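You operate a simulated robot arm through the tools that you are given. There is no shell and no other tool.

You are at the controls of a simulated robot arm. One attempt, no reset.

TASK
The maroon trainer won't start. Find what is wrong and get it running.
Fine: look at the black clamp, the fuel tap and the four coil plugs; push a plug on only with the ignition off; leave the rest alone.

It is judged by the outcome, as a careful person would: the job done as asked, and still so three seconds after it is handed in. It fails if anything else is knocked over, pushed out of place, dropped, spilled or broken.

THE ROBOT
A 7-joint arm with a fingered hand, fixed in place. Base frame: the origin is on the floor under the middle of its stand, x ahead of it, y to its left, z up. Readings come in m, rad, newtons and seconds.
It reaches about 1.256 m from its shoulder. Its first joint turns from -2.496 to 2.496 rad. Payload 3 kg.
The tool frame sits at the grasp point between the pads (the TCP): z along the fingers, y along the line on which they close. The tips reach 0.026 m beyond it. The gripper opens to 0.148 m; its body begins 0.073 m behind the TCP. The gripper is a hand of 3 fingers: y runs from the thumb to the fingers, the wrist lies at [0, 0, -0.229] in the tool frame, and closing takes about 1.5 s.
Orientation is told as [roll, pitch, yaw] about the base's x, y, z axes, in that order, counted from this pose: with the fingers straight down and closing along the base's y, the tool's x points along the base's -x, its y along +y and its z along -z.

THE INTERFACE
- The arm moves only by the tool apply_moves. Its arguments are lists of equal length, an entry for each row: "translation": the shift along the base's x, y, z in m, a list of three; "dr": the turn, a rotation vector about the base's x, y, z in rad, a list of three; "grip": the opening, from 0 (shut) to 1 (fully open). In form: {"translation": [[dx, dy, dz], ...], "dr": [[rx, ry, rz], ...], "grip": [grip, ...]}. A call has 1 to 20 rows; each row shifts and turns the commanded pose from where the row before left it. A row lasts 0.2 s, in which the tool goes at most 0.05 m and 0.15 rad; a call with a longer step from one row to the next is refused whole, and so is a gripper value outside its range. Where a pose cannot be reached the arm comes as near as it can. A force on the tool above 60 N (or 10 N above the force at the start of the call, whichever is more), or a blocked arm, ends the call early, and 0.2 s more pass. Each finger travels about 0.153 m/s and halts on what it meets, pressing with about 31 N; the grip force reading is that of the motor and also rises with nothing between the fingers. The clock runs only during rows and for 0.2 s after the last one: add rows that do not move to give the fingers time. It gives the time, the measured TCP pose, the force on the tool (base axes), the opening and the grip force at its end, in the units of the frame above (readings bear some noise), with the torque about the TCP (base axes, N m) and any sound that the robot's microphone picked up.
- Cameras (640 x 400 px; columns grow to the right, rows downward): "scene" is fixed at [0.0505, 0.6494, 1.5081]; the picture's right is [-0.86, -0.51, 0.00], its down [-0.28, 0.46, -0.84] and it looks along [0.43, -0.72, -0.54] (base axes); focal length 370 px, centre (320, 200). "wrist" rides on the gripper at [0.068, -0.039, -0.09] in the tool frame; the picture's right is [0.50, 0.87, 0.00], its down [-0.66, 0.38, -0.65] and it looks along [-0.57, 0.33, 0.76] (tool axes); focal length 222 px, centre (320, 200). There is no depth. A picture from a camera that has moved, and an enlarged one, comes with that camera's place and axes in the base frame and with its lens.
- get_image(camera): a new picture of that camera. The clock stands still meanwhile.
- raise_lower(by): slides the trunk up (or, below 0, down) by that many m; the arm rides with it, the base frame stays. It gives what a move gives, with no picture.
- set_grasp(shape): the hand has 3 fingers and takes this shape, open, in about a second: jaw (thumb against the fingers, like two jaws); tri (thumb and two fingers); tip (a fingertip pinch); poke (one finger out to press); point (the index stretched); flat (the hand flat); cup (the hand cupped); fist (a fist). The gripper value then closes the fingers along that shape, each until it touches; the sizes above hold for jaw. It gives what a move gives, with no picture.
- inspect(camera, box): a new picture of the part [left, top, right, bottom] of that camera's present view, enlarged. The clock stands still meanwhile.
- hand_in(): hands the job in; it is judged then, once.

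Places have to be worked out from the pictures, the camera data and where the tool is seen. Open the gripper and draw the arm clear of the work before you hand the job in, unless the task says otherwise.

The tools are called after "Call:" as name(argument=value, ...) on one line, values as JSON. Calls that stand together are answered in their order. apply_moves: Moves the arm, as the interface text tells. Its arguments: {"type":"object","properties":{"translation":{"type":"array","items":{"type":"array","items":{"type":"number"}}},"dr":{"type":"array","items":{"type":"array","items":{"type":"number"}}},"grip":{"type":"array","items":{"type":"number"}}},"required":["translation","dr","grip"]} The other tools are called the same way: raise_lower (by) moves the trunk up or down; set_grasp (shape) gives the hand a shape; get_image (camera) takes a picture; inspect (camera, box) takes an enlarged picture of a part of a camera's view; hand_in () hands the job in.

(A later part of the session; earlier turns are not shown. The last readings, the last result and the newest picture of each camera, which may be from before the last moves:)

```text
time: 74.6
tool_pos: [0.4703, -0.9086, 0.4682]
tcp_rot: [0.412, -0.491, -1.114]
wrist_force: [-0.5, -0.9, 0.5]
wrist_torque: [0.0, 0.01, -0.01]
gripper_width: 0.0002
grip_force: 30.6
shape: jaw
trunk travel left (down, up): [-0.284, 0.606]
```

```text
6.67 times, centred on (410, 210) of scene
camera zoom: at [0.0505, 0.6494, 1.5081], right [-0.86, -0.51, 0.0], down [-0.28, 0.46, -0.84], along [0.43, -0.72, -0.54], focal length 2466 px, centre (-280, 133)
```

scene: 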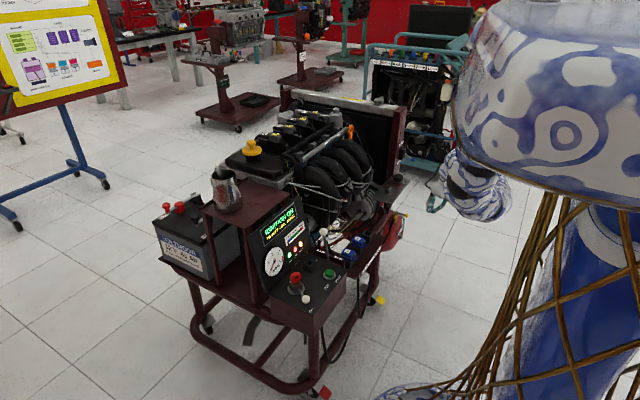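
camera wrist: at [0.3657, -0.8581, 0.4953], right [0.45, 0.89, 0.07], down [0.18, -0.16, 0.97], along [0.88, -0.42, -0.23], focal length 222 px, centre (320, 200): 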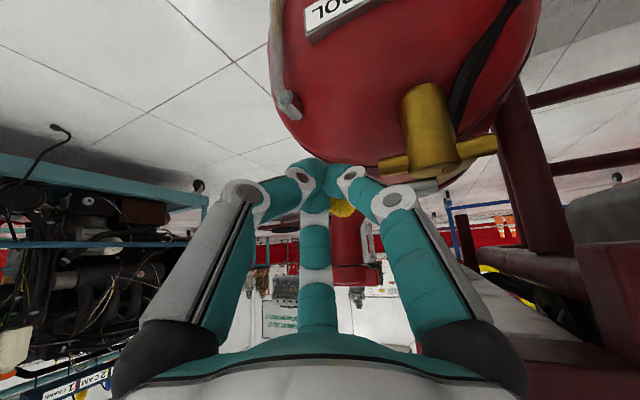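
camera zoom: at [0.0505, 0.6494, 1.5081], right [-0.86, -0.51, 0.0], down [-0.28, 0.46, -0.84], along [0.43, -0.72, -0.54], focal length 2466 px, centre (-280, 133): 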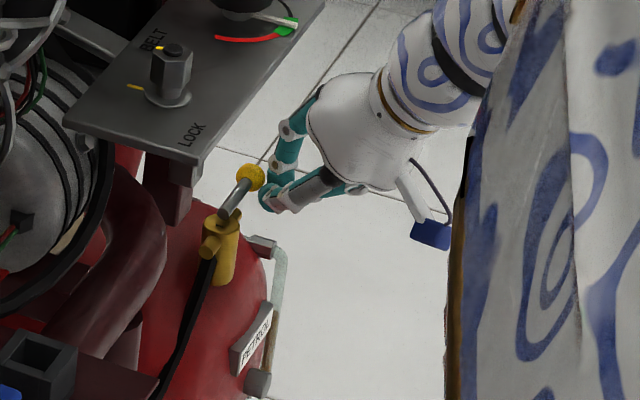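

The rod now looks parallel to the brass ports. I'll back the hand off toward -x and check from both cameras.

Call:
apply_moves(translation=[[-0.025, 0, 0], [-0.03, 0, 0.01], [-0.03, 0.02, 0.03], [-0.02, 0.03, 0.035], [-0.02, 0.03, 0.035]], dr=[[0, 0, 0], [0, 0, 0], [0, 0, 0], [0, 0, 0], [0, 0, 0]], grip=[0, 0, 0, 0, 0])

Call:
inspect(camera="wrist", box=[220, 40, 460, 220])

Call:
inspect(camera="scene", box=[385, 185, 425, 225])

```text
refused: row 4 steps farther than a row can; nothing moved
```

```text
2.22 times, centred on (340, 130) of wrist
camera zoom: at [0.3657, -0.8581, 0.4953], right [0.45, 0.89, 0.07], down [0.18, -0.16, 0.97], along [0.88, -0.42, -0.23], focal length 494 px, centre (276, 356)
```

zoom: 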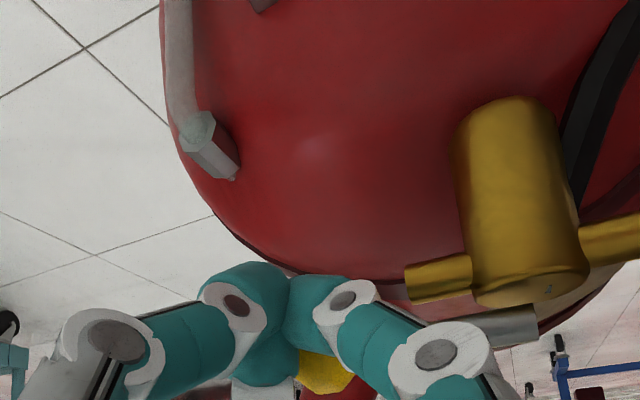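

```text
10.00 times, centred on (405, 205) of scene
camera zoom: at [0.0505, 0.6494, 1.5081], right [-0.86, -0.51, 0.0], down [-0.28, 0.46, -0.84], along [0.43, -0.72, -0.54], focal length 3700 px, centre (-530, 150)
```

zoom: 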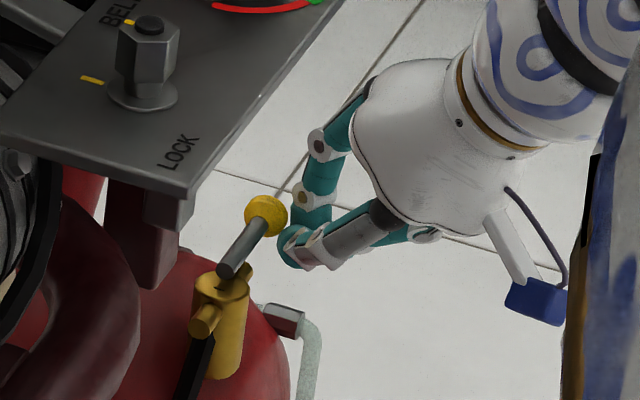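

The rod is now in line with the ports, so the tap is open. The retreat step was too long, so I'll redo it with smaller rows.

Call:
apply_moves(translation=[[-0.025, 0, 0], [-0.03, 0, 0.01], [-0.03, 0.015, 0.03], [-0.02, 0.025, 0.03], [-0.01, 0.03, 0.035]], dr=[[0, 0, 0], [0, 0, 0], [0, 0, 0], [0, 0, 0], [0, 0, 0]], grip=[0, 0, 0, 0, 0])

Call:
inspect(camera="wrist", box=[260, 60, 480, 220])

Call:
inspect(camera="scene", box=[385, 185, 425, 225])

Call:
inspect(camera="scene", box=[250, 190, 370, 300])

```text
time: 75.8
tool_pos: [0.3786, -0.8824, 0.5112]
tcp_rot: [0.45, -0.466, -1.115]
wrist_force: [-3.4, -1.9, 3.1]
wrist_torque: [0.11, -0.05, 0.12]
gripper_width: 0.0
grip_force: 30.9
shape: jaw
out of reach, approached as far as the arm can: row 3, 4, 5
trunk travel left (down, up): [-0.284, 0.606]
```

```text
2.50 times, centred on (370, 140) of wrist
camera zoom: at [0.2729, -0.8351, 0.5385], right [0.43, 0.9, 0.11], down [0.16, -0.2, 0.97], along [0.89, -0.4, -0.23], focal length 555 px, centre (195, 350)
```

zoom: 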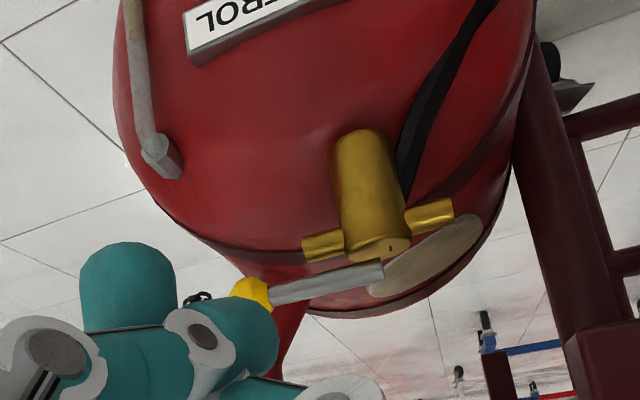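

```text
10.00 times, centred on (405, 205) of scene
camera zoom: at [0.0505, 0.6494, 1.5081], right [-0.86, -0.51, 0.0], down [-0.28, 0.46, -0.84], along [0.43, -0.72, -0.54], focal length 3700 px, centre (-530, 150)
```

zoom: 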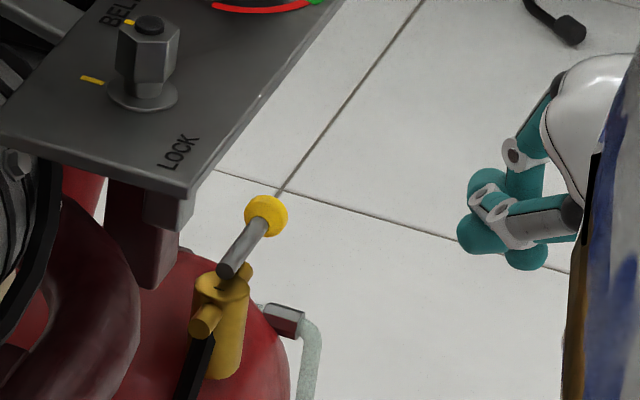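

```text
3.64 times, centred on (310, 245) of scene
camera zoom: at [0.0505, 0.6494, 1.5081], right [-0.86, -0.51, 0.0], down [-0.28, 0.46, -0.84], along [0.43, -0.72, -0.54], focal length 1345 px, centre (356, 36)
```

zoom: 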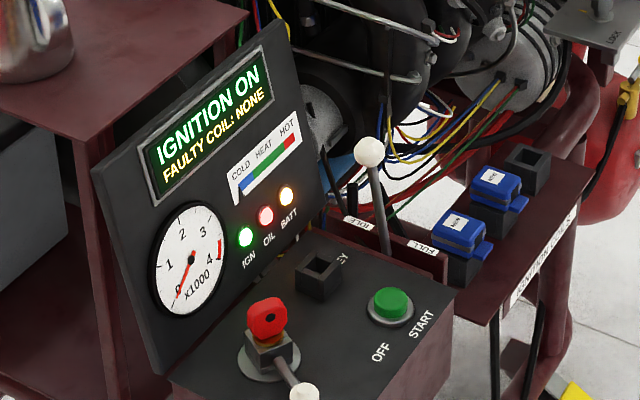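

The tap handle is in line with its ports now. There was a small residual force of about 5 N on the last move and a reach limit, so I'll pause to see whether anything is touching.

Call:
apply_moves(translation=[[0, 0, 0], [0, 0, 0]], dr=[[0, 0, 0], [0, 0, 0]], grip=[0, 0])

Call:
get_image(camera="wrist")

Call:
get_image(camera="scene")

```text
time: 76.4
tool_pos: [0.3695, -0.899, 0.5264]
tcp_rot: [0.419, -0.485, -1.109]
wrist_force: [-0.3, -0.1, 0.3]
wrist_torque: [0.0, 0.02, 0.03]
gripper_width: 0.0
grip_force: 30.7
shape: jaw
trunk travel left (down, up): [-0.284, 0.606]
```

```text
taken
camera wrist: at [0.2639, -0.85, 0.5544], right [0.44, 0.9, 0.08], down [0.17, -0.17, 0.97], along [0.88, -0.41, -0.23], focal length 222 px, centre (320, 200)
```

wrist: 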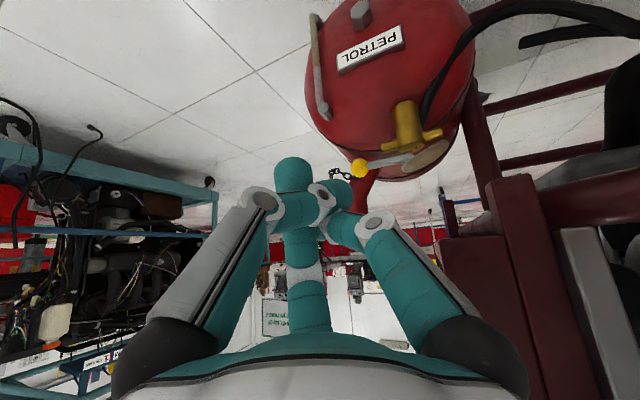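

```text
taken
```

scene: 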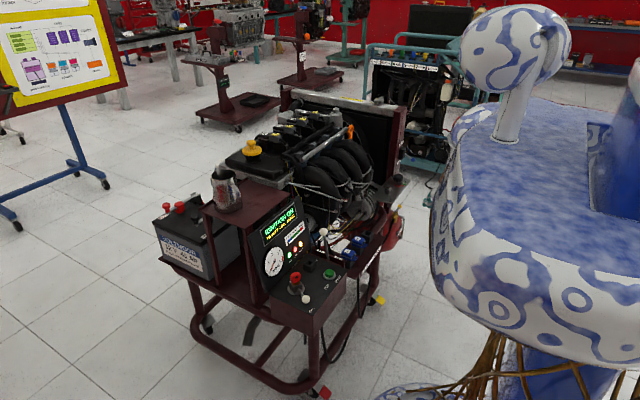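

No contact now, forces are zero. I'll raise the trunk to regain working room; the hand leans away from the fan lever and passes it with over 10 cm of clearance.

Call:
raise_lower(by=0.15)

Call:
apply_moves(translation=[[-0.02, 0.01, 0], [-0.02, 0.01, 0], [-0.02, 0.01, 0], [-0.02, 0.01, 0]], dr=[[0, 0, 0], [0, 0, 0], [0, 0, 0], [0, 0, 0]], grip=[0.3, 0.7, 1, 1])

Call:
get_image(camera="wrist")

```text
time: 78.1
tool_pos: [0.369, -0.8998, 0.6757]
tcp_rot: [0.42, -0.485, -1.109]
wrist_force: [0.0, 0.4, 0.3]
wrist_torque: [0.0, 0.0, 0.02]
gripper_width: 0.0002
grip_force: 30.6
shape: jaw
trunk travel left (down, up): [-0.434, 0.456]
```

```text
time: 79.1
tool_pos: [0.2972, -0.884, 0.6767]
tcp_rot: [0.421, -0.48, -1.105]
wrist_force: [0.2, 0.1, 0.6]
wrist_torque: [0.0, -0.02, -0.01]
gripper_width: 0.1477
grip_force: 0.2
shape: jaw
out of reach, approached as far as the arm can: row 2, 3, 4
trunk travel left (down, up): [-0.434, 0.456]
```

```text
taken
camera wrist: at [0.1921, -0.8345, 0.706], right [0.43, 0.9, 0.08], down [0.17, -0.17, 0.97], along [0.88, -0.41, -0.23], focal length 222 px, centre (320, 200)
```

wrist: 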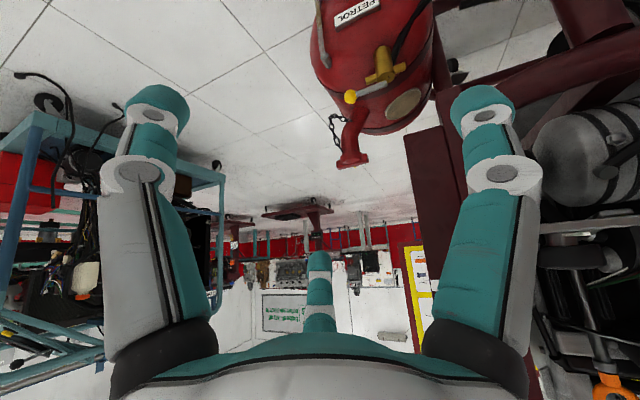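

Fingers are open and clear, and the tap stays in line. I'll raise the trunk back up for the trip to the control panel.

Call:
raise_lower(by=0.44)

Call:
apply_moves(translation=[[0.005, 0.03, 0], [0.005, 0.04, 0], [0.005, 0.04, 0], [0.005, 0.04, 0], [0.005, 0.04, 0], [0.005, 0.04, 0]], dr=[[0.046, 0.12, 0], [0.046, 0.12, 0], [0.046, 0.12, 0], [0.046, 0.12, 0], [0.046, 0.12, 0], [0, 0, 0]], grip=[1, 1, 1, 1, 1, 1])

Call:
get_image(camera="scene")

```text
refused: 0.44 is not a number from -0.4 to 0.4
```

```text
time: 80.5
tool_pos: [0.3708, -0.7577, 0.6188]
tcp_rot: [0.003, 0.023, -1.007]
wrist_force: [0.8, 0.1, -0.5]
wrist_torque: [0.0, 0.01, 0.01]
gripper_width: 0.1483
grip_force: 0.1
shape: jaw
out of reach, approached as far as the arm can: row 1, 2, 3, 4, 5, 6
trunk travel left (down, up): [-0.434, 0.456]
```

```text
taken
```

scene: 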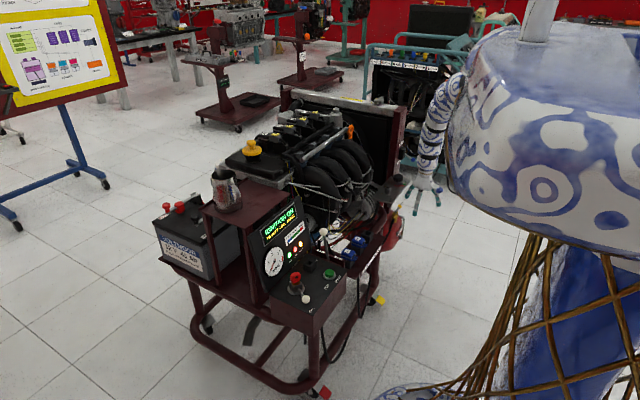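

The trunk call was refused (0.4 max per call), so the arm moved at the low height and drifted to (0.371,-0.758,0.619), under the fan lever. I must move away toward -x before rising, so I'll look first.

Call:
get_image(camera="wrist")

Call:
inspect(camera="scene", box=[370, 110, 480, 230])

```text
taken
camera wrist: at [0.3029, -0.7233, 0.7109], right [0.47, 0.88, 0.01], down [0.68, -0.37, 0.64], along [0.57, -0.29, -0.77], focal length 222 px, centre (320, 200)
```

wrist: 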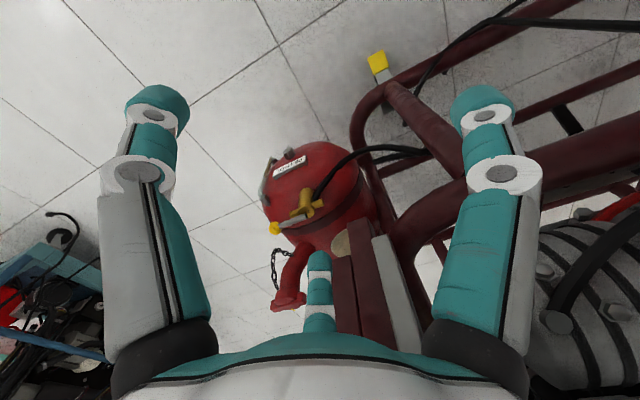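

```text
3.33 times, centred on (425, 170) of scene
camera zoom: at [0.0505, 0.6494, 1.5081], right [-0.86, -0.51, 0.0], down [-0.28, 0.46, -0.84], along [0.43, -0.72, -0.54], focal length 1233 px, centre (-30, 300)
```

zoom: 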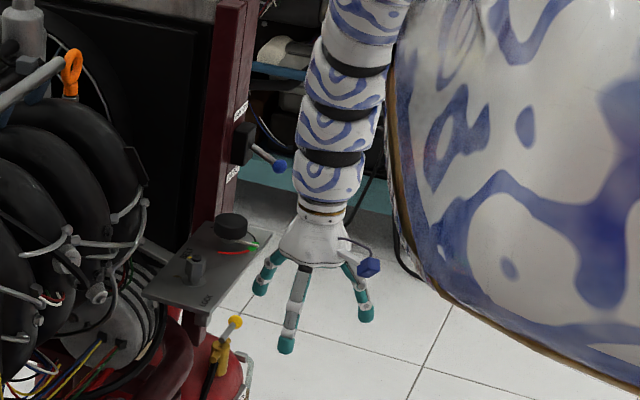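

No contact, but the fan lever is close to the forearm. I'll move straight away toward -x before any rise.

Call:
apply_moves(translation=[[-0.025, 0, 0], [-0.025, 0, 0], [-0.025, 0, 0], [-0.025, 0, 0]], dr=[[0, 0, 0], [0, 0, 0], [0, 0, 0], [0, 0, 0]], grip=[1, 1, 1, 1])

Call:
inspect(camera="scene", box=[370, 110, 480, 230])

```text
time: 81.5
tool_pos: [0.2946, -0.7875, 0.6189]
tcp_rot: [0.002, 0.018, -1.008]
wrist_force: [0.1, 0.2, -0.3]
wrist_torque: [-0.03, 0.01, -0.05]
gripper_width: 0.148
grip_force: 0.1
shape: jaw
out of reach, approached as far as the arm can: row 1, 2, 3, 4
trunk travel left (down, up): [-0.434, 0.456]
```

```text
3.33 times, centred on (425, 170) of scene
camera zoom: at [0.0505, 0.6494, 1.5081], right [-0.86, -0.51, 0.0], down [-0.28, 0.46, -0.84], along [0.43, -0.72, -0.54], focal length 1233 px, centre (-30, 300)
```

zoom: 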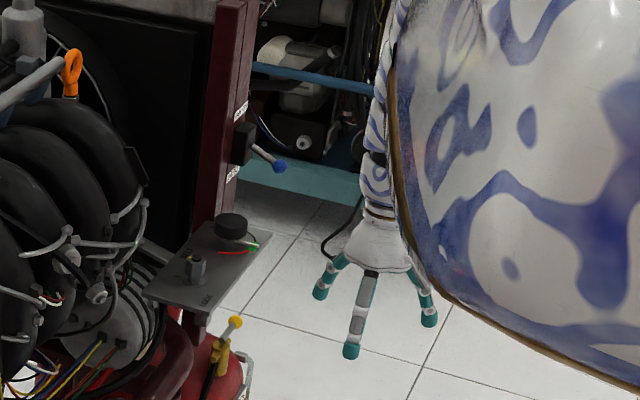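

Well clear of the fan lever now. I'll raise the trunk by 0.4.

Call:
raise_lower(by=0.4)

```text
time: 85.3
tool_pos: [0.2953, -0.7896, 1.0179]
tcp_rot: [0.002, 0.02, -1.006]
wrist_force: [0.0, 0.9, -0.7]
wrist_torque: [0.02, -0.03, -0.02]
gripper_width: 0.1478
grip_force: 0.1
shape: jaw
trunk travel left (down, up): [-0.834, 0.056]
```

Now I'll retrace the high route back toward the control panel, turning the yaw back to 0.

Call:
apply_moves(translation=[[0.02, 0.035, 0.012], [0.02, 0.035, 0.012], [0.02, 0.035, 0.012], [0.02, 0.035, 0.012], [0.02, 0.035, 0.012], [0.018, 0.041, 0], [0.018, 0.041, 0], [0.018, 0.041, 0], [0.018, 0.041, 0], [0.018, 0.041, 0], [0.018, 0.041, 0], [0.018, 0.041, 0], [0.018, 0.041, 0]], dr=[[0, 0, 0.1], [0, 0, 0.1], [0, 0, 0.1], [0, 0, 0.1], [0, 0, 0.1], [0, 0, 0.063], [0, 0, 0.063], [0, 0, 0.063], [0, 0, 0.063], [0, 0, 0.063], [0, 0, 0.063], [0, 0, 0.063], [0, 0, 0.063]], grip=[1, 1, 1, 1, 1, 1, 1, 1, 1, 1, 1, 1, 1])

Call:
get_image(camera="scene")

```text
time: 88.2
tool_pos: [0.6727, -0.4614, 1.0188]
tcp_rot: [0.003, 0.023, -0.003]
wrist_force: [-0.2, 0.5, 0.3]
wrist_torque: [0.01, 0.04, -0.01]
gripper_width: 0.1478
grip_force: 0.0
shape: jaw
out of reach, approached as far as the arm can: row 1, 2, 3, 4, 5, 6, 7, 8, 9, 10, 11, 12, 13
trunk travel left (down, up): [-0.834, 0.056]
```

```text
taken
```

scene: 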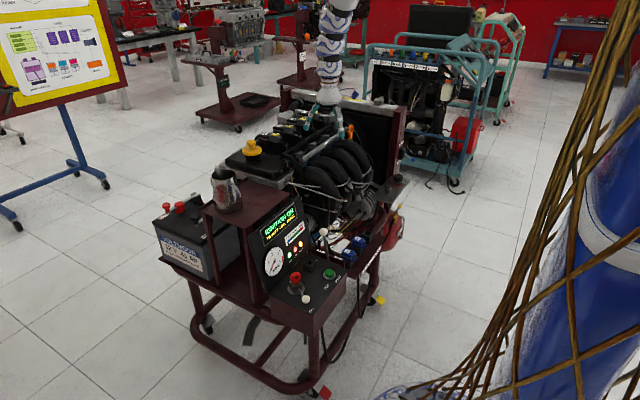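

The arm slid along a reach boundary and ended at (0.673,-0.461,1.019), with fingertips at about z 0.99 near the engine top, though not touching anything (forces are zero). I'll raise the trunk the remaining 5 cm first and look.

Call:
raise_lower(by=0.05)

Call:
get_image(camera="wrist")

Call:
inspect(camera="scene", box=[240, 40, 400, 160])

```text
time: 89.1
tool_pos: [0.6717, -0.4631, 1.0685]
tcp_rot: [0.006, 0.021, -0.004]
wrist_force: [0.4, 0.4, -0.1]
wrist_torque: [-0.02, 0.0, 0.0]
gripper_width: 0.148
grip_force: 0.1
shape: jaw
trunk travel left (down, up): [-0.884, 0.006]
```

```text
taken
camera wrist: at [0.6062, -0.5019, 1.1607], right [-0.5, 0.87, 0.01], down [0.67, 0.37, 0.64], along [0.55, 0.33, -0.77], focal length 222 px, centre (320, 200)
```

wrist: 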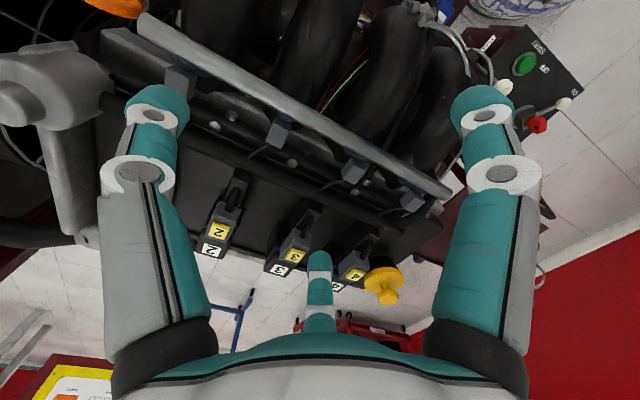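

```text
3.33 times, centred on (320, 100) of scene
camera zoom: at [0.0505, 0.6494, 1.5081], right [-0.86, -0.51, 0.0], down [-0.28, 0.46, -0.84], along [0.43, -0.72, -0.54], focal length 1233 px, centre (320, 533)
```

zoom: 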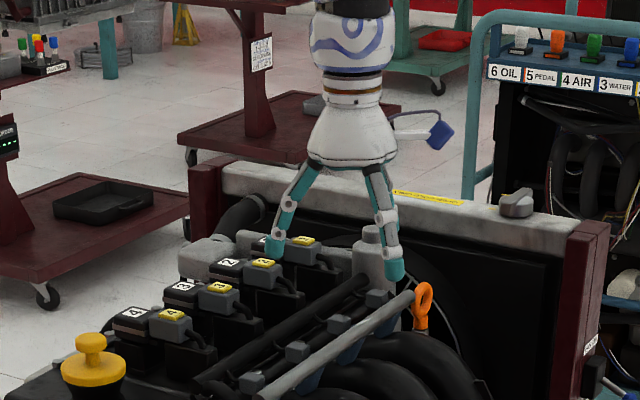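

Nothing was disturbed. Earlier this area worked fine at a higher z, so I'll rise about 9 cm with the arm and see if it frees up.

Call:
apply_moves(translation=[[0, 0, 0.03], [0, 0, 0.03], [0, 0, 0.03]], dr=[[0, 0, 0], [0, 0, 0], [0, 0, 0]], grip=[1, 1, 1])

```text
time: 89.9
tool_pos: [0.7127, -0.4815, 1.1254]
tcp_rot: [0.004, 0.023, -0.003]
wrist_force: [-0.8, 0.0, 0.0]
wrist_torque: [0.01, 0.01, 0.03]
gripper_width: 0.1481
grip_force: 0.0
shape: jaw
out of reach, approached as far as the arm can: row 1, 2, 3
trunk travel left (down, up): [-0.884, 0.006]
```

The arm is in an awkward posture (forearm vertical over the hand) and can't come inward with the hand vertical. Tilting the hand outward should let the forearm fold back, so I'll close the fingers (compact tip, also good for pressing START) and tilt.

Call:
apply_moves(translation=[[0, 0, 0.01], [0, 0, 0.01], [0, 0, 0], [0, 0, 0], [0, 0, 0], [0, 0, 0]], dr=[[-0.067, -0.1, 0], [-0.067, -0.1, 0], [-0.067, -0.1, 0], [-0.067, -0.1, 0], [-0.067, -0.1, 0], [-0.067, -0.1, 0]], grip=[0.7, 0.4, 0, 0, 0, 0])

Call:
get_image(camera="scene")

```text
time: 91.3
tool_pos: [0.8161, -0.5253, 1.1186]
tcp_rot: [-0.317, -0.422, 0.063]
wrist_force: [-0.3, 0.1, 0.1]
wrist_torque: [0.01, -0.02, 0.0]
gripper_width: 0.0
grip_force: 31.0
shape: jaw
out of reach, approached as far as the arm can: row 1, 2, 3, 4, 5, 6
trunk travel left (down, up): [-0.884, 0.006]
```

```text
taken
```

scene: 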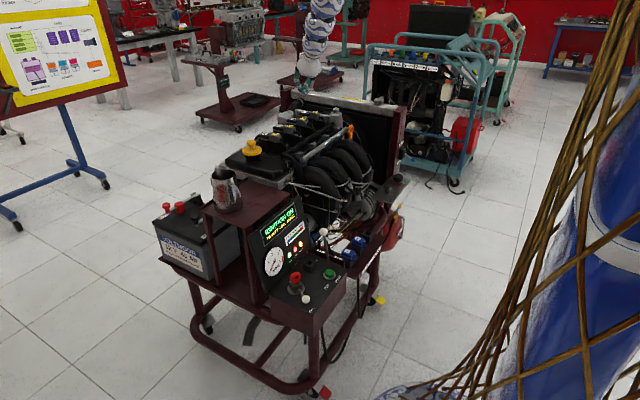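

Working through the reach data: the elbow flipped to the wrong side when I backed off from a fully straight arm at the tap. To flip it back I'll extend the arm outward in the free space high above the engine until nearly straight, then lift upward so the elbow bends the right way.

Call:
apply_moves(translation=[[0.025, -0.016, 0.02], [0.03, -0.02, 0.02], [0.033, -0.021, 0.015], [0.033, -0.021, 0.015], [0.033, -0.021, 0.01], [0.033, -0.021, 0.01], [0.033, -0.021, 0.01], [0.033, -0.021, 0.0]], dr=[[0, 0, 0], [0, 0, 0], [0, 0, 0], [0, 0, 0], [0, 0, 0], [0, 0, 0], [0, 0, 0], [0, 0, 0]], grip=[0, 0, 0, 0, 0, 0, 0, 0])

Call:
get_image(camera="scene")

```text
time: 93.1
tool_pos: [0.9743, -0.6334, 1.2213]
tcp_rot: [-0.315, -0.426, 0.062]
wrist_force: [-0.3, 0.1, 0.6]
wrist_torque: [0.01, -0.01, 0.02]
gripper_width: 0.0002
grip_force: 31.1
shape: jaw
out of reach, approached as far as the arm can: row 6, 7, 8
trunk travel left (down, up): [-0.884, 0.006]
```

```text
taken
```

scene: 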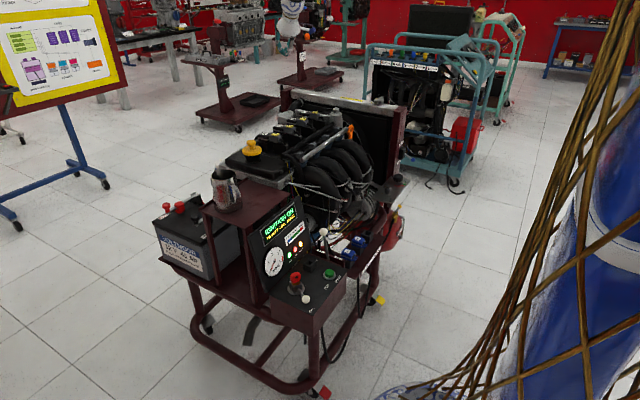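

The arm reached full extension at (0.974,-0.633,1.221). Now I'll lift straight up so the elbow should fold downward.

Call:
apply_moves(translation=[[0, 0, 0.03], [0, 0, 0.03], [0, 0, 0.03], [0, 0, 0.03], [0, 0, 0.03]], dr=[[0, 0, 0], [0, 0, 0], [0, 0, 0], [0, 0, 0], [0, 0, 0]], grip=[0, 0, 0, 0, 0])

Call:
get_image(camera="scene")

```text
time: 94.3
tool_pos: [0.9728, -0.634, 1.3721]
tcp_rot: [-0.316, -0.426, 0.063]
wrist_force: [-1.1, -0.2, 0.2]
wrist_torque: [-0.01, 0.01, 0.01]
gripper_width: 0.0002
grip_force: 30.3
shape: jaw
trunk travel left (down, up): [-0.884, 0.006]
```

```text
taken
```

scene: 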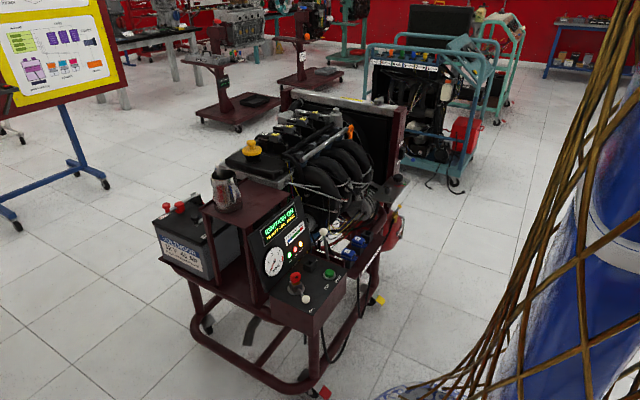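

That moved without a limit. Now I'll come inward at this height and check whether the arm folds properly.

Call:
apply_moves(translation=[[-0.033, 0.021, 0], [-0.033, 0.021, 0], [-0.033, 0.021, 0], [-0.033, 0.021, 0], [-0.033, 0.021, 0], [-0.033, 0.021, 0]], dr=[[0, 0, 0], [0, 0, 0], [0, 0, 0], [0, 0, 0], [0, 0, 0], [0, 0, 0]], grip=[0, 0, 0, 0, 0, 0])

Call:
get_image(camera="scene")

```text
time: 95.7
tool_pos: [0.9, -0.569, 1.3674]
tcp_rot: [-0.314, -0.424, 0.061]
wrist_force: [-0.7, -0.3, 0.6]
wrist_torque: [0.01, 0.0, 0.01]
gripper_width: 0.0
grip_force: 31.1
shape: jaw
out of reach, approached as far as the arm can: row 3, 4, 5, 6
trunk travel left (down, up): [-0.884, 0.006]
```

```text
taken
```

scene: 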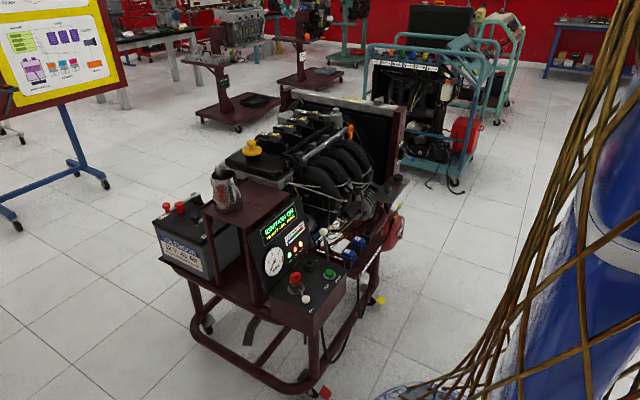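

Still the wrong elbow side. I'll swing around to free space on the robot's right side (above everything), then straighten the arm fully by going down there and come off it with an outward-upward motion to flip the elbow.

Call:
apply_moves(translation=[[-0.022, -0.038, 0], [-0.024, -0.037, 0], [-0.026, -0.036, 0], [-0.027, -0.035, 0], [-0.029, -0.034, 0], [-0.03, -0.032, 0], [-0.032, -0.031, 0], [-0.033, -0.03, 0], [-0.034, -0.028, 0], [-0.036, -0.027, 0], [-0.037, -0.025, 0], [-0.038, -0.023, 0], [-0.039, -0.022, 0], [-0.04, -0.02, 0], [-0.04, -0.018, 0]], dr=[[0, 0, -0.043], [0, 0, -0.043], [0, 0, -0.043], [0, 0, -0.043], [0, 0, -0.043], [0, 0, -0.043], [0, 0, -0.043], [0, 0, -0.043], [0, 0, -0.043], [0, 0, -0.043], [0, 0, -0.043], [0, 0, -0.043], [0, 0, -0.043], [0, 0, -0.043], [0, 0, -0.043]], grip=[0, 0, 0, 0, 0, 0, 0, 0, 0, 0, 0, 0, 0, 0, 0])

Call:
get_image(camera="scene")

Call:
get_image(camera="wrist")

```text
time: 98.9
tool_pos: [0.4261, -1.0136, 1.3689]
tcp_rot: [-0.315, -0.423, -0.58]
wrist_force: [-0.2, -0.4, -0.2]
wrist_torque: [0.02, -0.05, 0.01]
gripper_width: 0.0
grip_force: 31.3
shape: jaw
out of reach, approached as far as the arm can: row 1, 3, 5, 7
trunk travel left (down, up): [-0.884, 0.006]
```

```text
taken
```

scene: 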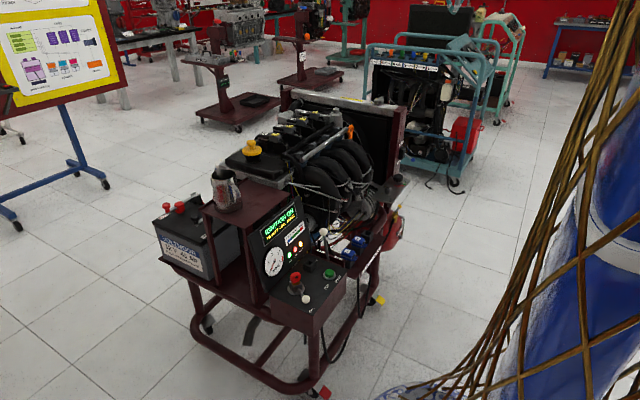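

```text
taken
camera wrist: at [0.3375, -0.9653, 1.4303], right [0.16, 0.88, -0.45], down [0.63, 0.26, 0.73], along [0.76, -0.4, -0.51], focal length 222 px, centre (320, 200)
```

wrist: 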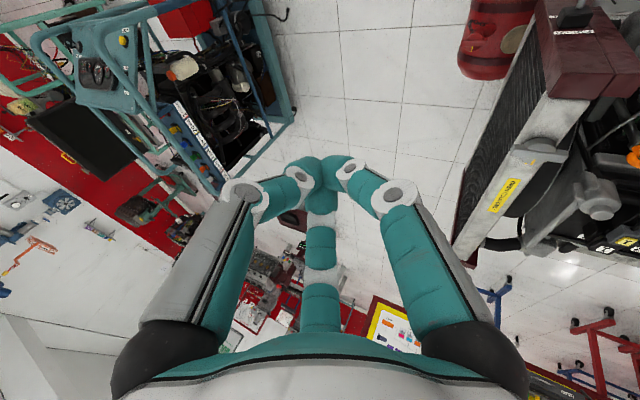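

I'm in clear space at (0.426,-1.014,1.369). Now I'll go down until the arm is fully straight.

Call:
apply_moves(translation=[[0, 0, -0.045], [0, 0, -0.045], [0, 0, -0.045], [0, 0, -0.045], [0, 0, -0.045], [0, 0, -0.045], [0, 0, -0.045], [0, 0, -0.045], [0.005, -0.012, -0.045], [0.005, -0.012, -0.04], [0.005, -0.012, -0.03]], dr=[[0, 0, 0], [0, 0, 0], [0, 0, 0], [0, 0, 0], [0, 0, 0], [0, 0, 0], [0, 0, 0], [0, 0, 0], [0, 0, 0], [0, 0, 0], [0, 0, 0]], grip=[0, 0, 0, 0, 0, 0, 0, 0, 0, 0, 0])

Call:
get_image(camera="scene")

```text
time: 101.3
tool_pos: [0.4306, -1.0093, 0.9801]
tcp_rot: [-0.316, -0.423, -0.581]
wrist_force: [-0.3, 0.1, 0.4]
wrist_torque: [0.01, -0.01, -0.04]
gripper_width: 0.0
grip_force: 30.7
shape: jaw
out of reach, approached as far as the arm can: row 9, 10, 11
trunk travel left (down, up): [-0.884, 0.006]
```

```text
taken
```

scene: 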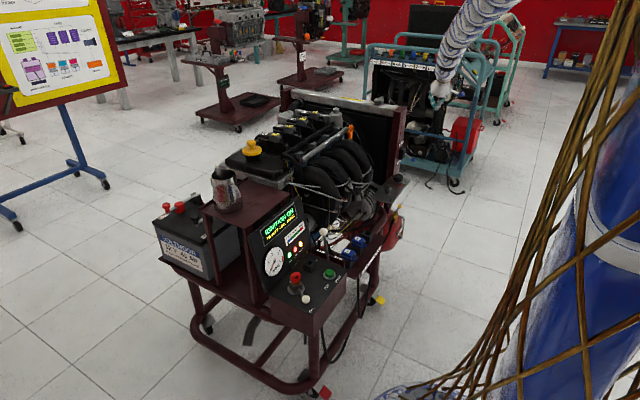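

The arm is now straight. I'll leave this pose with an outward-upward motion.

Call:
apply_moves(translation=[[0.008, -0.0185, 0.03], [0.008, -0.0185, 0.033], [0.006, -0.014, 0.035], [0.004, -0.01, 0.04], [0, 0, 0.045], [0, 0, 0.045]], dr=[[0, 0, 0], [0, 0, 0], [0, 0, 0], [0, 0, 0], [0, 0, 0], [0, 0, 0]], grip=[0, 0, 0, 0, 0, 0])

Call:
get_image(camera="scene")

```text
time: 102.7
tool_pos: [0.4511, -1.0647, 1.2029]
tcp_rot: [-0.316, -0.424, -0.583]
wrist_force: [0.4, -0.3, -0.3]
wrist_torque: [0.04, 0.0, -0.01]
gripper_width: 0.0001
grip_force: 30.6
shape: jaw
out of reach, approached as far as the arm can: row 2
trunk travel left (down, up): [-0.884, 0.006]
```

```text
taken
```

scene: 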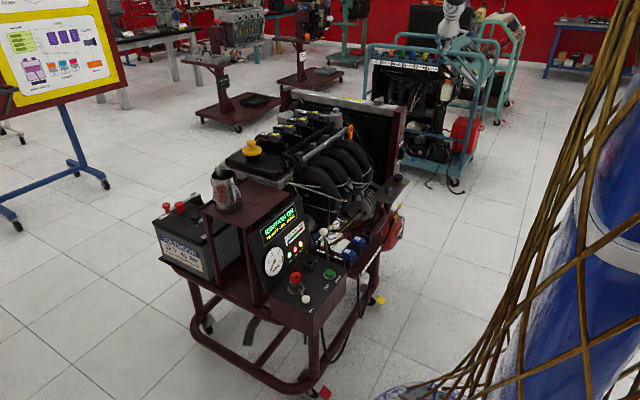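

I'll test by moving inward from here.

Call:
apply_moves(translation=[[-0.0157, 0.0368, 0], [-0.0157, 0.0368, 0], [-0.0157, 0.0368, 0], [-0.0157, 0.0368, 0], [-0.0157, 0.0368, 0], [-0.0157, 0.0368, 0]], dr=[[0, 0, 0], [0, 0, 0], [0, 0, 0], [0, 0, 0], [0, 0, 0], [0, 0, 0]], grip=[0, 0, 0, 0, 0, 0])

Call:
get_image(camera="scene")

```text
time: 104.1
tool_pos: [0.432, -1.019, 1.2033]
tcp_rot: [-0.316, -0.424, -0.581]
wrist_force: [0.0, -0.1, -0.4]
wrist_torque: [0.0, 0.02, 0.02]
gripper_width: 0.0002
grip_force: 30.8
shape: jaw
out of reach, approached as far as the arm can: row 2, 3, 4, 5, 6
trunk travel left (down, up): [-0.884, 0.006]
```

```text
taken
```

scene: 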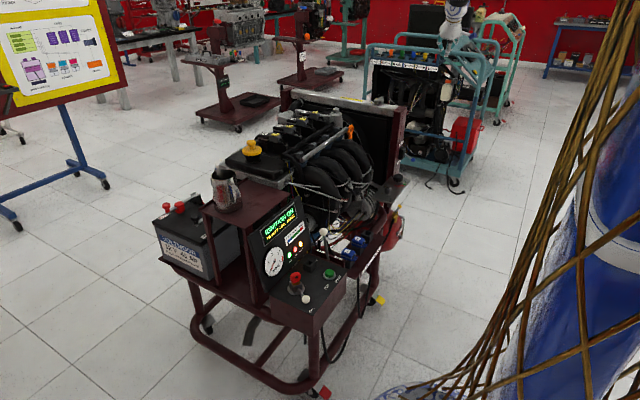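

The limit is tied to this arm posture, which gets freer the lower the wrist is relative to the shoulder. With the trunk at the top, the START position should still be reachable with a vertical hand. I'll untilt and come down in free space at the robot's right first.

Call:
apply_moves(translation=[[0, 0, 0], [0, 0, 0], [0, 0, 0], [0, 0, 0], [-0.0165, 0.027, -0.025], [-0.0165, 0.027, -0.025], [-0.0165, 0.027, -0.025], [-0.0165, 0.027, -0.025], [-0.0165, 0.027, -0.025], [-0.0165, 0.027, -0.025], [-0.0165, 0.027, -0.025], [-0.0165, 0.027, -0.025]], dr=[[0.124, 0.044, 0], [0.124, 0.044, 0], [0.124, 0.044, 0], [0.124, 0.044, 0], [0, 0, 0], [0, 0, 0], [0, 0, 0], [0, 0, 0], [0, 0, 0], [0, 0, 0], [0, 0, 0], [0, 0, 0]], grip=[0, 0, 0, 0, 0, 0, 0, 0, 0, 0, 0, 0])

Call:
get_image(camera="scene")

```text
time: 106.7
tool_pos: [0.2878, -0.7747, 1.0296]
tcp_rot: [-0.006, 0.01, -0.648]
wrist_force: [0.8, 0.1, -0.7]
wrist_torque: [0.02, 0.0, 0.0]
gripper_width: 0.0
grip_force: 31.3
shape: jaw
out of reach, approached as far as the arm can: row 3, 4, 12
trunk travel left (down, up): [-0.884, 0.006]
```

```text
taken
```

scene: 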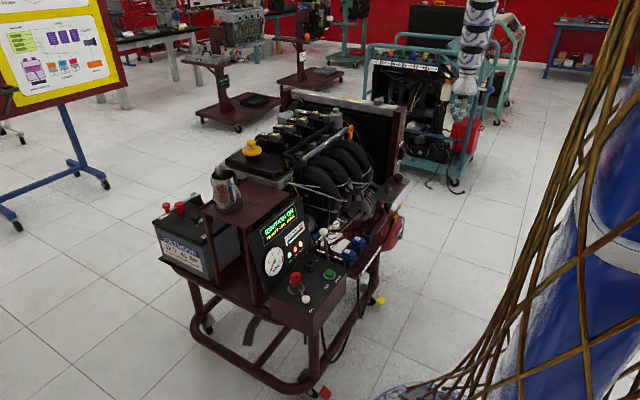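

I'll use the known effect: sweeping upward along the edge of reach from a low straight pose bends the elbow the right way. First I'll go straight down in the free space beside the robot until the arm is straight.

Call:
apply_moves(translation=[[-0.002, 0, -0.04], [-0.002, 0, -0.04], [-0.002, 0, -0.04], [-0.002, 0, -0.04], [-0.002, 0, -0.04], [-0.002, 0, -0.04], [-0.002, 0, -0.04], [0.003, -0.01, -0.03], [0.003, -0.01, -0.02]], dr=[[0, 0, 0], [0, 0, 0], [0, 0, 0], [0, 0, 0], [0, 0, 0], [0, 0, 0], [0, 0, 0], [0, 0, 0], [0, 0, 0]], grip=[0, 0, 0, 0, 0, 0, 0, 0, 0])

Call:
get_image(camera="scene")

```text
time: 108.7
tool_pos: [0.2749, -0.7728, 0.7625]
tcp_rot: [-0.006, 0.008, -0.648]
wrist_force: [0.4, -0.4, -0.2]
wrist_torque: [0.02, 0.0, -0.01]
gripper_width: 0.0001
grip_force: 31.1
shape: jaw
out of reach, approached as far as the arm can: row 7, 8, 9
trunk travel left (down, up): [-0.884, 0.006]
```

```text
taken
```

scene: 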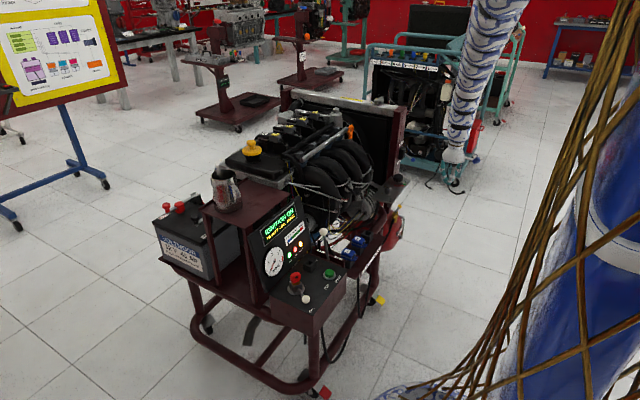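

The arm is straight again. Now the upward sweep along the edge of reach.

Call:
apply_moves(translation=[[0.0119, -0.0345, 0.022], [0.0119, -0.0345, 0.022], [0.0119, -0.0345, 0.022], [0.0111, -0.0321, 0.0256], [0.0111, -0.0321, 0.0256], [0.0111, -0.0321, 0.0256], [0.0103, -0.0298, 0.0289], [0.0103, -0.0298, 0.0289], [0.0103, -0.0298, 0.0289], [0.0093, -0.0269, 0.0319], [0.0093, -0.0269, 0.0319], [0.0093, -0.0269, 0.0319], [0.0082, -0.0236, 0.0345], [0.0082, -0.0236, 0.0345], [0.0082, -0.0236, 0.0345], [0.007, -0.0203, 0.037], [0.007, -0.0203, 0.037], [0.007, -0.0203, 0.037]], dr=[[0, 0, 0], [0, 0, 0], [0, 0, 0], [0, 0, 0], [0, 0, 0], [0, 0, 0], [0, 0, 0], [0, 0, 0], [0, 0, 0], [0, 0, 0], [0, 0, 0], [0, 0, 0], [0, 0, 0], [0, 0, 0], [0, 0, 0], [0, 0, 0], [0, 0, 0], [0, 0, 0]], grip=[0, 0, 0, 0, 0, 0, 0, 0, 0, 0, 0, 0, 0, 0, 0, 0, 0, 0])

Call:
get_image(camera="scene")

```text
time: 112.5
tool_pos: [0.3606, -0.9875, 1.2001]
tcp_rot: [-0.008, 0.01, -0.646]
wrist_force: [-0.3, -0.6, -0.2]
wrist_torque: [-0.05, 0.0, 0.01]
gripper_width: 0.0002
grip_force: 30.5
shape: jaw
out of reach, approached as far as the arm can: row 1, 2, 3, 4, 5, 6, 7, 8, 9, 10, 11, 12, 13, 14, 15, 16, 17, 18
trunk travel left (down, up): [-0.884, 0.006]
```

```text
taken
```

scene: 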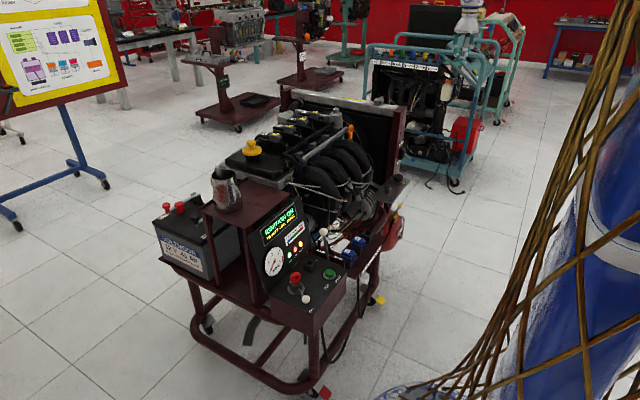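

Swept up to (0.361,-0.988,1.200). Now I'll continue up and slightly inward to see which way the elbow folds.

Call:
apply_moves(translation=[[0, 0, 0.04], [-0.003, 0.009, 0.04], [-0.005, 0.014, 0.035], [-0.01, 0.028, 0.03], [-0.01, 0.028, 0.02], [-0.012, 0.033, 0], [-0.012, 0.033, 0], [-0.012, 0.033, 0]], dr=[[0, 0, 0], [0, 0, 0], [0, 0, 0], [0, 0, 0], [0, 0, 0], [0, 0, 0], [0, 0, 0], [0, 0, 0]], grip=[0, 0, 0, 0, 0, 0, 0, 0])

Call:
get_image(camera="scene")

```text
time: 114.3
tool_pos: [0.3206, -0.8952, 1.3653]
tcp_rot: [-0.006, 0.011, -0.648]
wrist_force: [-0.6, -0.1, 0.0]
wrist_torque: [0.0, -0.04, 0.02]
gripper_width: 0.0
grip_force: 30.9
shape: jaw
out of reach, approached as far as the arm can: row 6, 7, 8
trunk travel left (down, up): [-0.884, 0.006]
```

```text
taken
```

scene: 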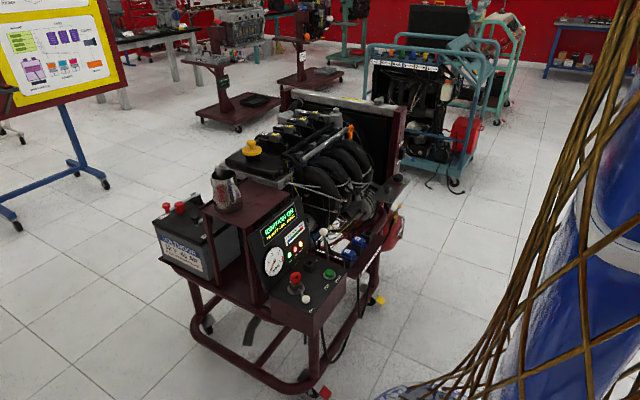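

Still folded the wrong way. To understand the arm's posture I'll lower the trunk 0.4 (free space below the hand) so the scene camera can see the whole arm.

Call:
raise_lower(by=-0.4)

Call:
get_image(camera="scene")

```text
time: 118.1
tool_pos: [0.3237, -0.8923, 0.9652]
tcp_rot: [-0.008, 0.011, -0.648]
wrist_force: [0.1, 0.2, -0.3]
wrist_torque: [0.02, 0.01, 0.01]
gripper_width: 0.0003
grip_force: 31.0
shape: jaw
trunk travel left (down, up): [-0.484, 0.406]
```

```text
taken
```

scene: 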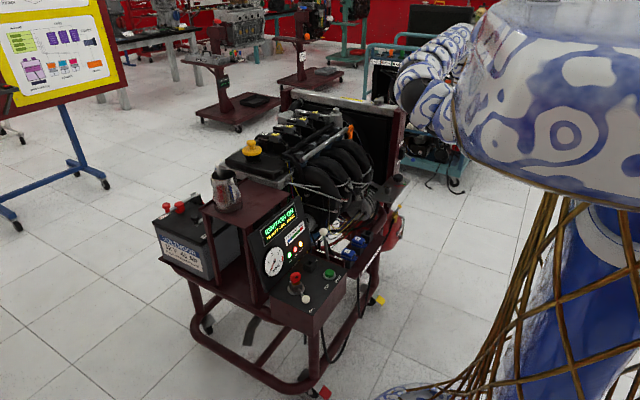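

Now I can see the elbow bulging to the left (+x side) of the arm line. The upward sweep did rotate the elbow part-way, so repeating it should bring the elbow down to where it was originally. Raising the trunk again and repeating.

Call:
raise_lower(by=0.4)

Call:
apply_moves(translation=[[-0.005, 0.013, -0.045], [-0.005, 0.013, -0.045], [-0.005, 0.013, -0.045], [-0.005, 0.013, -0.045], [-0.005, 0.013, -0.045], [-0.005, 0.013, -0.045], [-0.005, 0.013, -0.045], [-0.005, 0.012, -0.045], [-0.005, 0.01, -0.045], [-0.005, 0.01, -0.045], [0, 0, -0.045], [0, 0, -0.045], [0, 0, -0.045], [0, 0, -0.045]], dr=[[0, 0, 0], [0, 0, 0], [0, 0, 0], [0, 0, 0], [0, 0, 0], [0, 0, 0], [0, 0, 0], [0, 0, 0], [0, 0, 0], [0, 0, 0], [0, 0, 0], [0, 0, 0], [0, 0, 0], [0, 0, 0]], grip=[0, 0, 0, 0, 0, 0, 0, 0, 0, 0, 0, 0, 0, 0])

Call:
get_image(camera="scene")

```text
time: 121.9
tool_pos: [0.3246, -0.8928, 1.3655]
tcp_rot: [-0.007, 0.011, -0.648]
wrist_force: [-0.9, -0.1, 0.3]
wrist_torque: [0.01, 0.01, 0.0]
gripper_width: 0.0
grip_force: 30.8
shape: jaw
trunk travel left (down, up): [-0.884, 0.006]
```

```text
time: 124.9
tool_pos: [0.3324, -0.8107, 0.8223]
tcp_rot: [-0.002, 0.003, -0.651]
wrist_force: [3.0, -9.3, 3.5]
wrist_torque: [0.81, 0.29, 0.04]
gripper_width: 0.0
grip_force: 31.3
shape: jaw
out of reach, approached as far as the arm can: row 1, 2, 4, 14
trunk travel left (down, up): [-0.884, 0.006]
```

```text
taken
```

scene: 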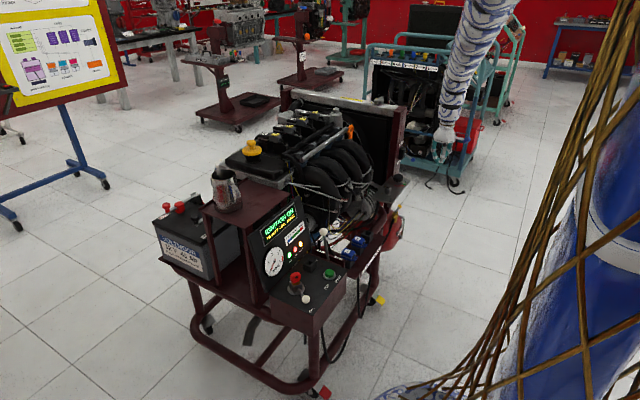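

There's a force reading of about 10 N on that last row, likely from fast joint motion near the straight pose as before. I'll hold still and recheck before doing anything else.

Call:
apply_moves(translation=[[0, 0, 0], [0, 0, 0]], dr=[[0, 0, 0], [0, 0, 0]], grip=[0, 0])

Call:
get_image(camera="wrist")

Call:
inspect(camera="scene", box=[370, 0, 530, 220])

```text
time: 125.5
tool_pos: [0.3229, -0.7977, 0.8039]
tcp_rot: [-0.006, 0.012, -0.648]
wrist_force: [0.5, 0.6, -1.1]
wrist_torque: [0.0, -0.03, 0.0]
gripper_width: 0.0001
grip_force: 31.6
shape: jaw
trunk travel left (down, up): [-0.884, 0.006]
```

```text
taken
camera wrist: at [0.2459, -0.7891, 0.8953], right [0.12, 0.99, 0.0], down [0.76, -0.09, 0.64], along [0.64, -0.08, -0.77], focal length 222 px, centre (320, 200)
```

wrist: 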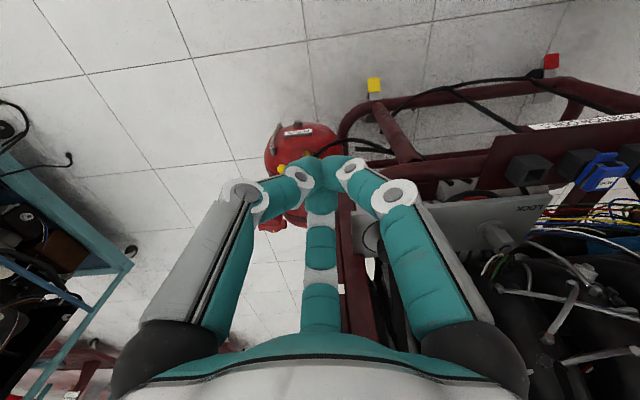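

```text
1.82 times, centred on (450, 110) of scene
camera zoom: at [0.0505, 0.6494, 1.5081], right [-0.86, -0.51, 0.0], down [-0.28, 0.46, -0.84], along [0.43, -0.72, -0.54], focal length 673 px, centre (84, 364)
```

zoom: 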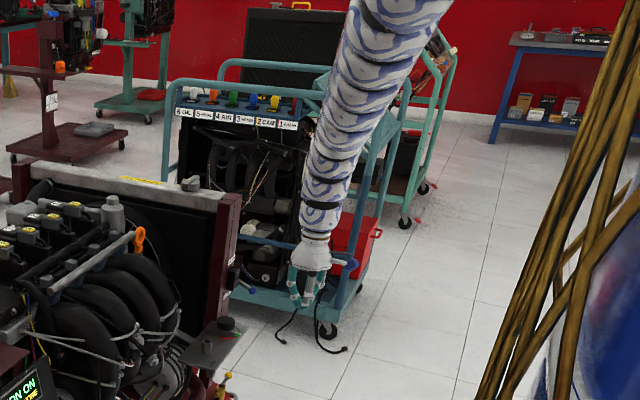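

No contact, all settled. I'll now rise straight up from this straight pose and then test moving inward.

Call:
apply_moves(translation=[[0, 0, 0.04], [0, 0, 0.04], [0, 0, 0.04], [0, 0, 0.04], [0, 0, 0.04], [0, 0, 0.03], [-0.008, 0.03, 0.02], [-0.01, 0.035, 0], [-0.01, 0.035, 0], [-0.01, 0.035, 0]], dr=[[0, 0, 0], [0, 0, 0], [0, 0, 0], [0, 0, 0], [0, 0, 0], [0, 0, 0], [0, 0, 0], [0, 0, 0], [0, 0, 0], [0, 0, 0]], grip=[0, 0, 0, 0, 0, 0, 0, 0, 0, 0])

Call:
get_image(camera="scene")

```text
time: 127.7
tool_pos: [0.2835, -0.6626, 1.0546]
tcp_rot: [-0.006, 0.013, -0.648]
wrist_force: [-0.4, 0.5, 0.3]
wrist_torque: [-0.02, 0.02, -0.01]
gripper_width: 0.0
grip_force: 30.9
shape: jaw
trunk travel left (down, up): [-0.884, 0.006]
```

```text
taken
```

scene: 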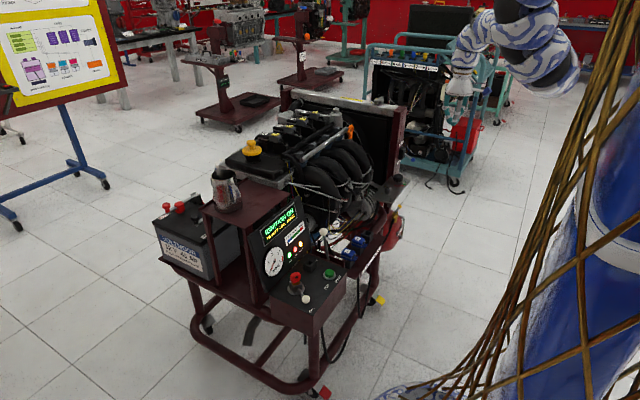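

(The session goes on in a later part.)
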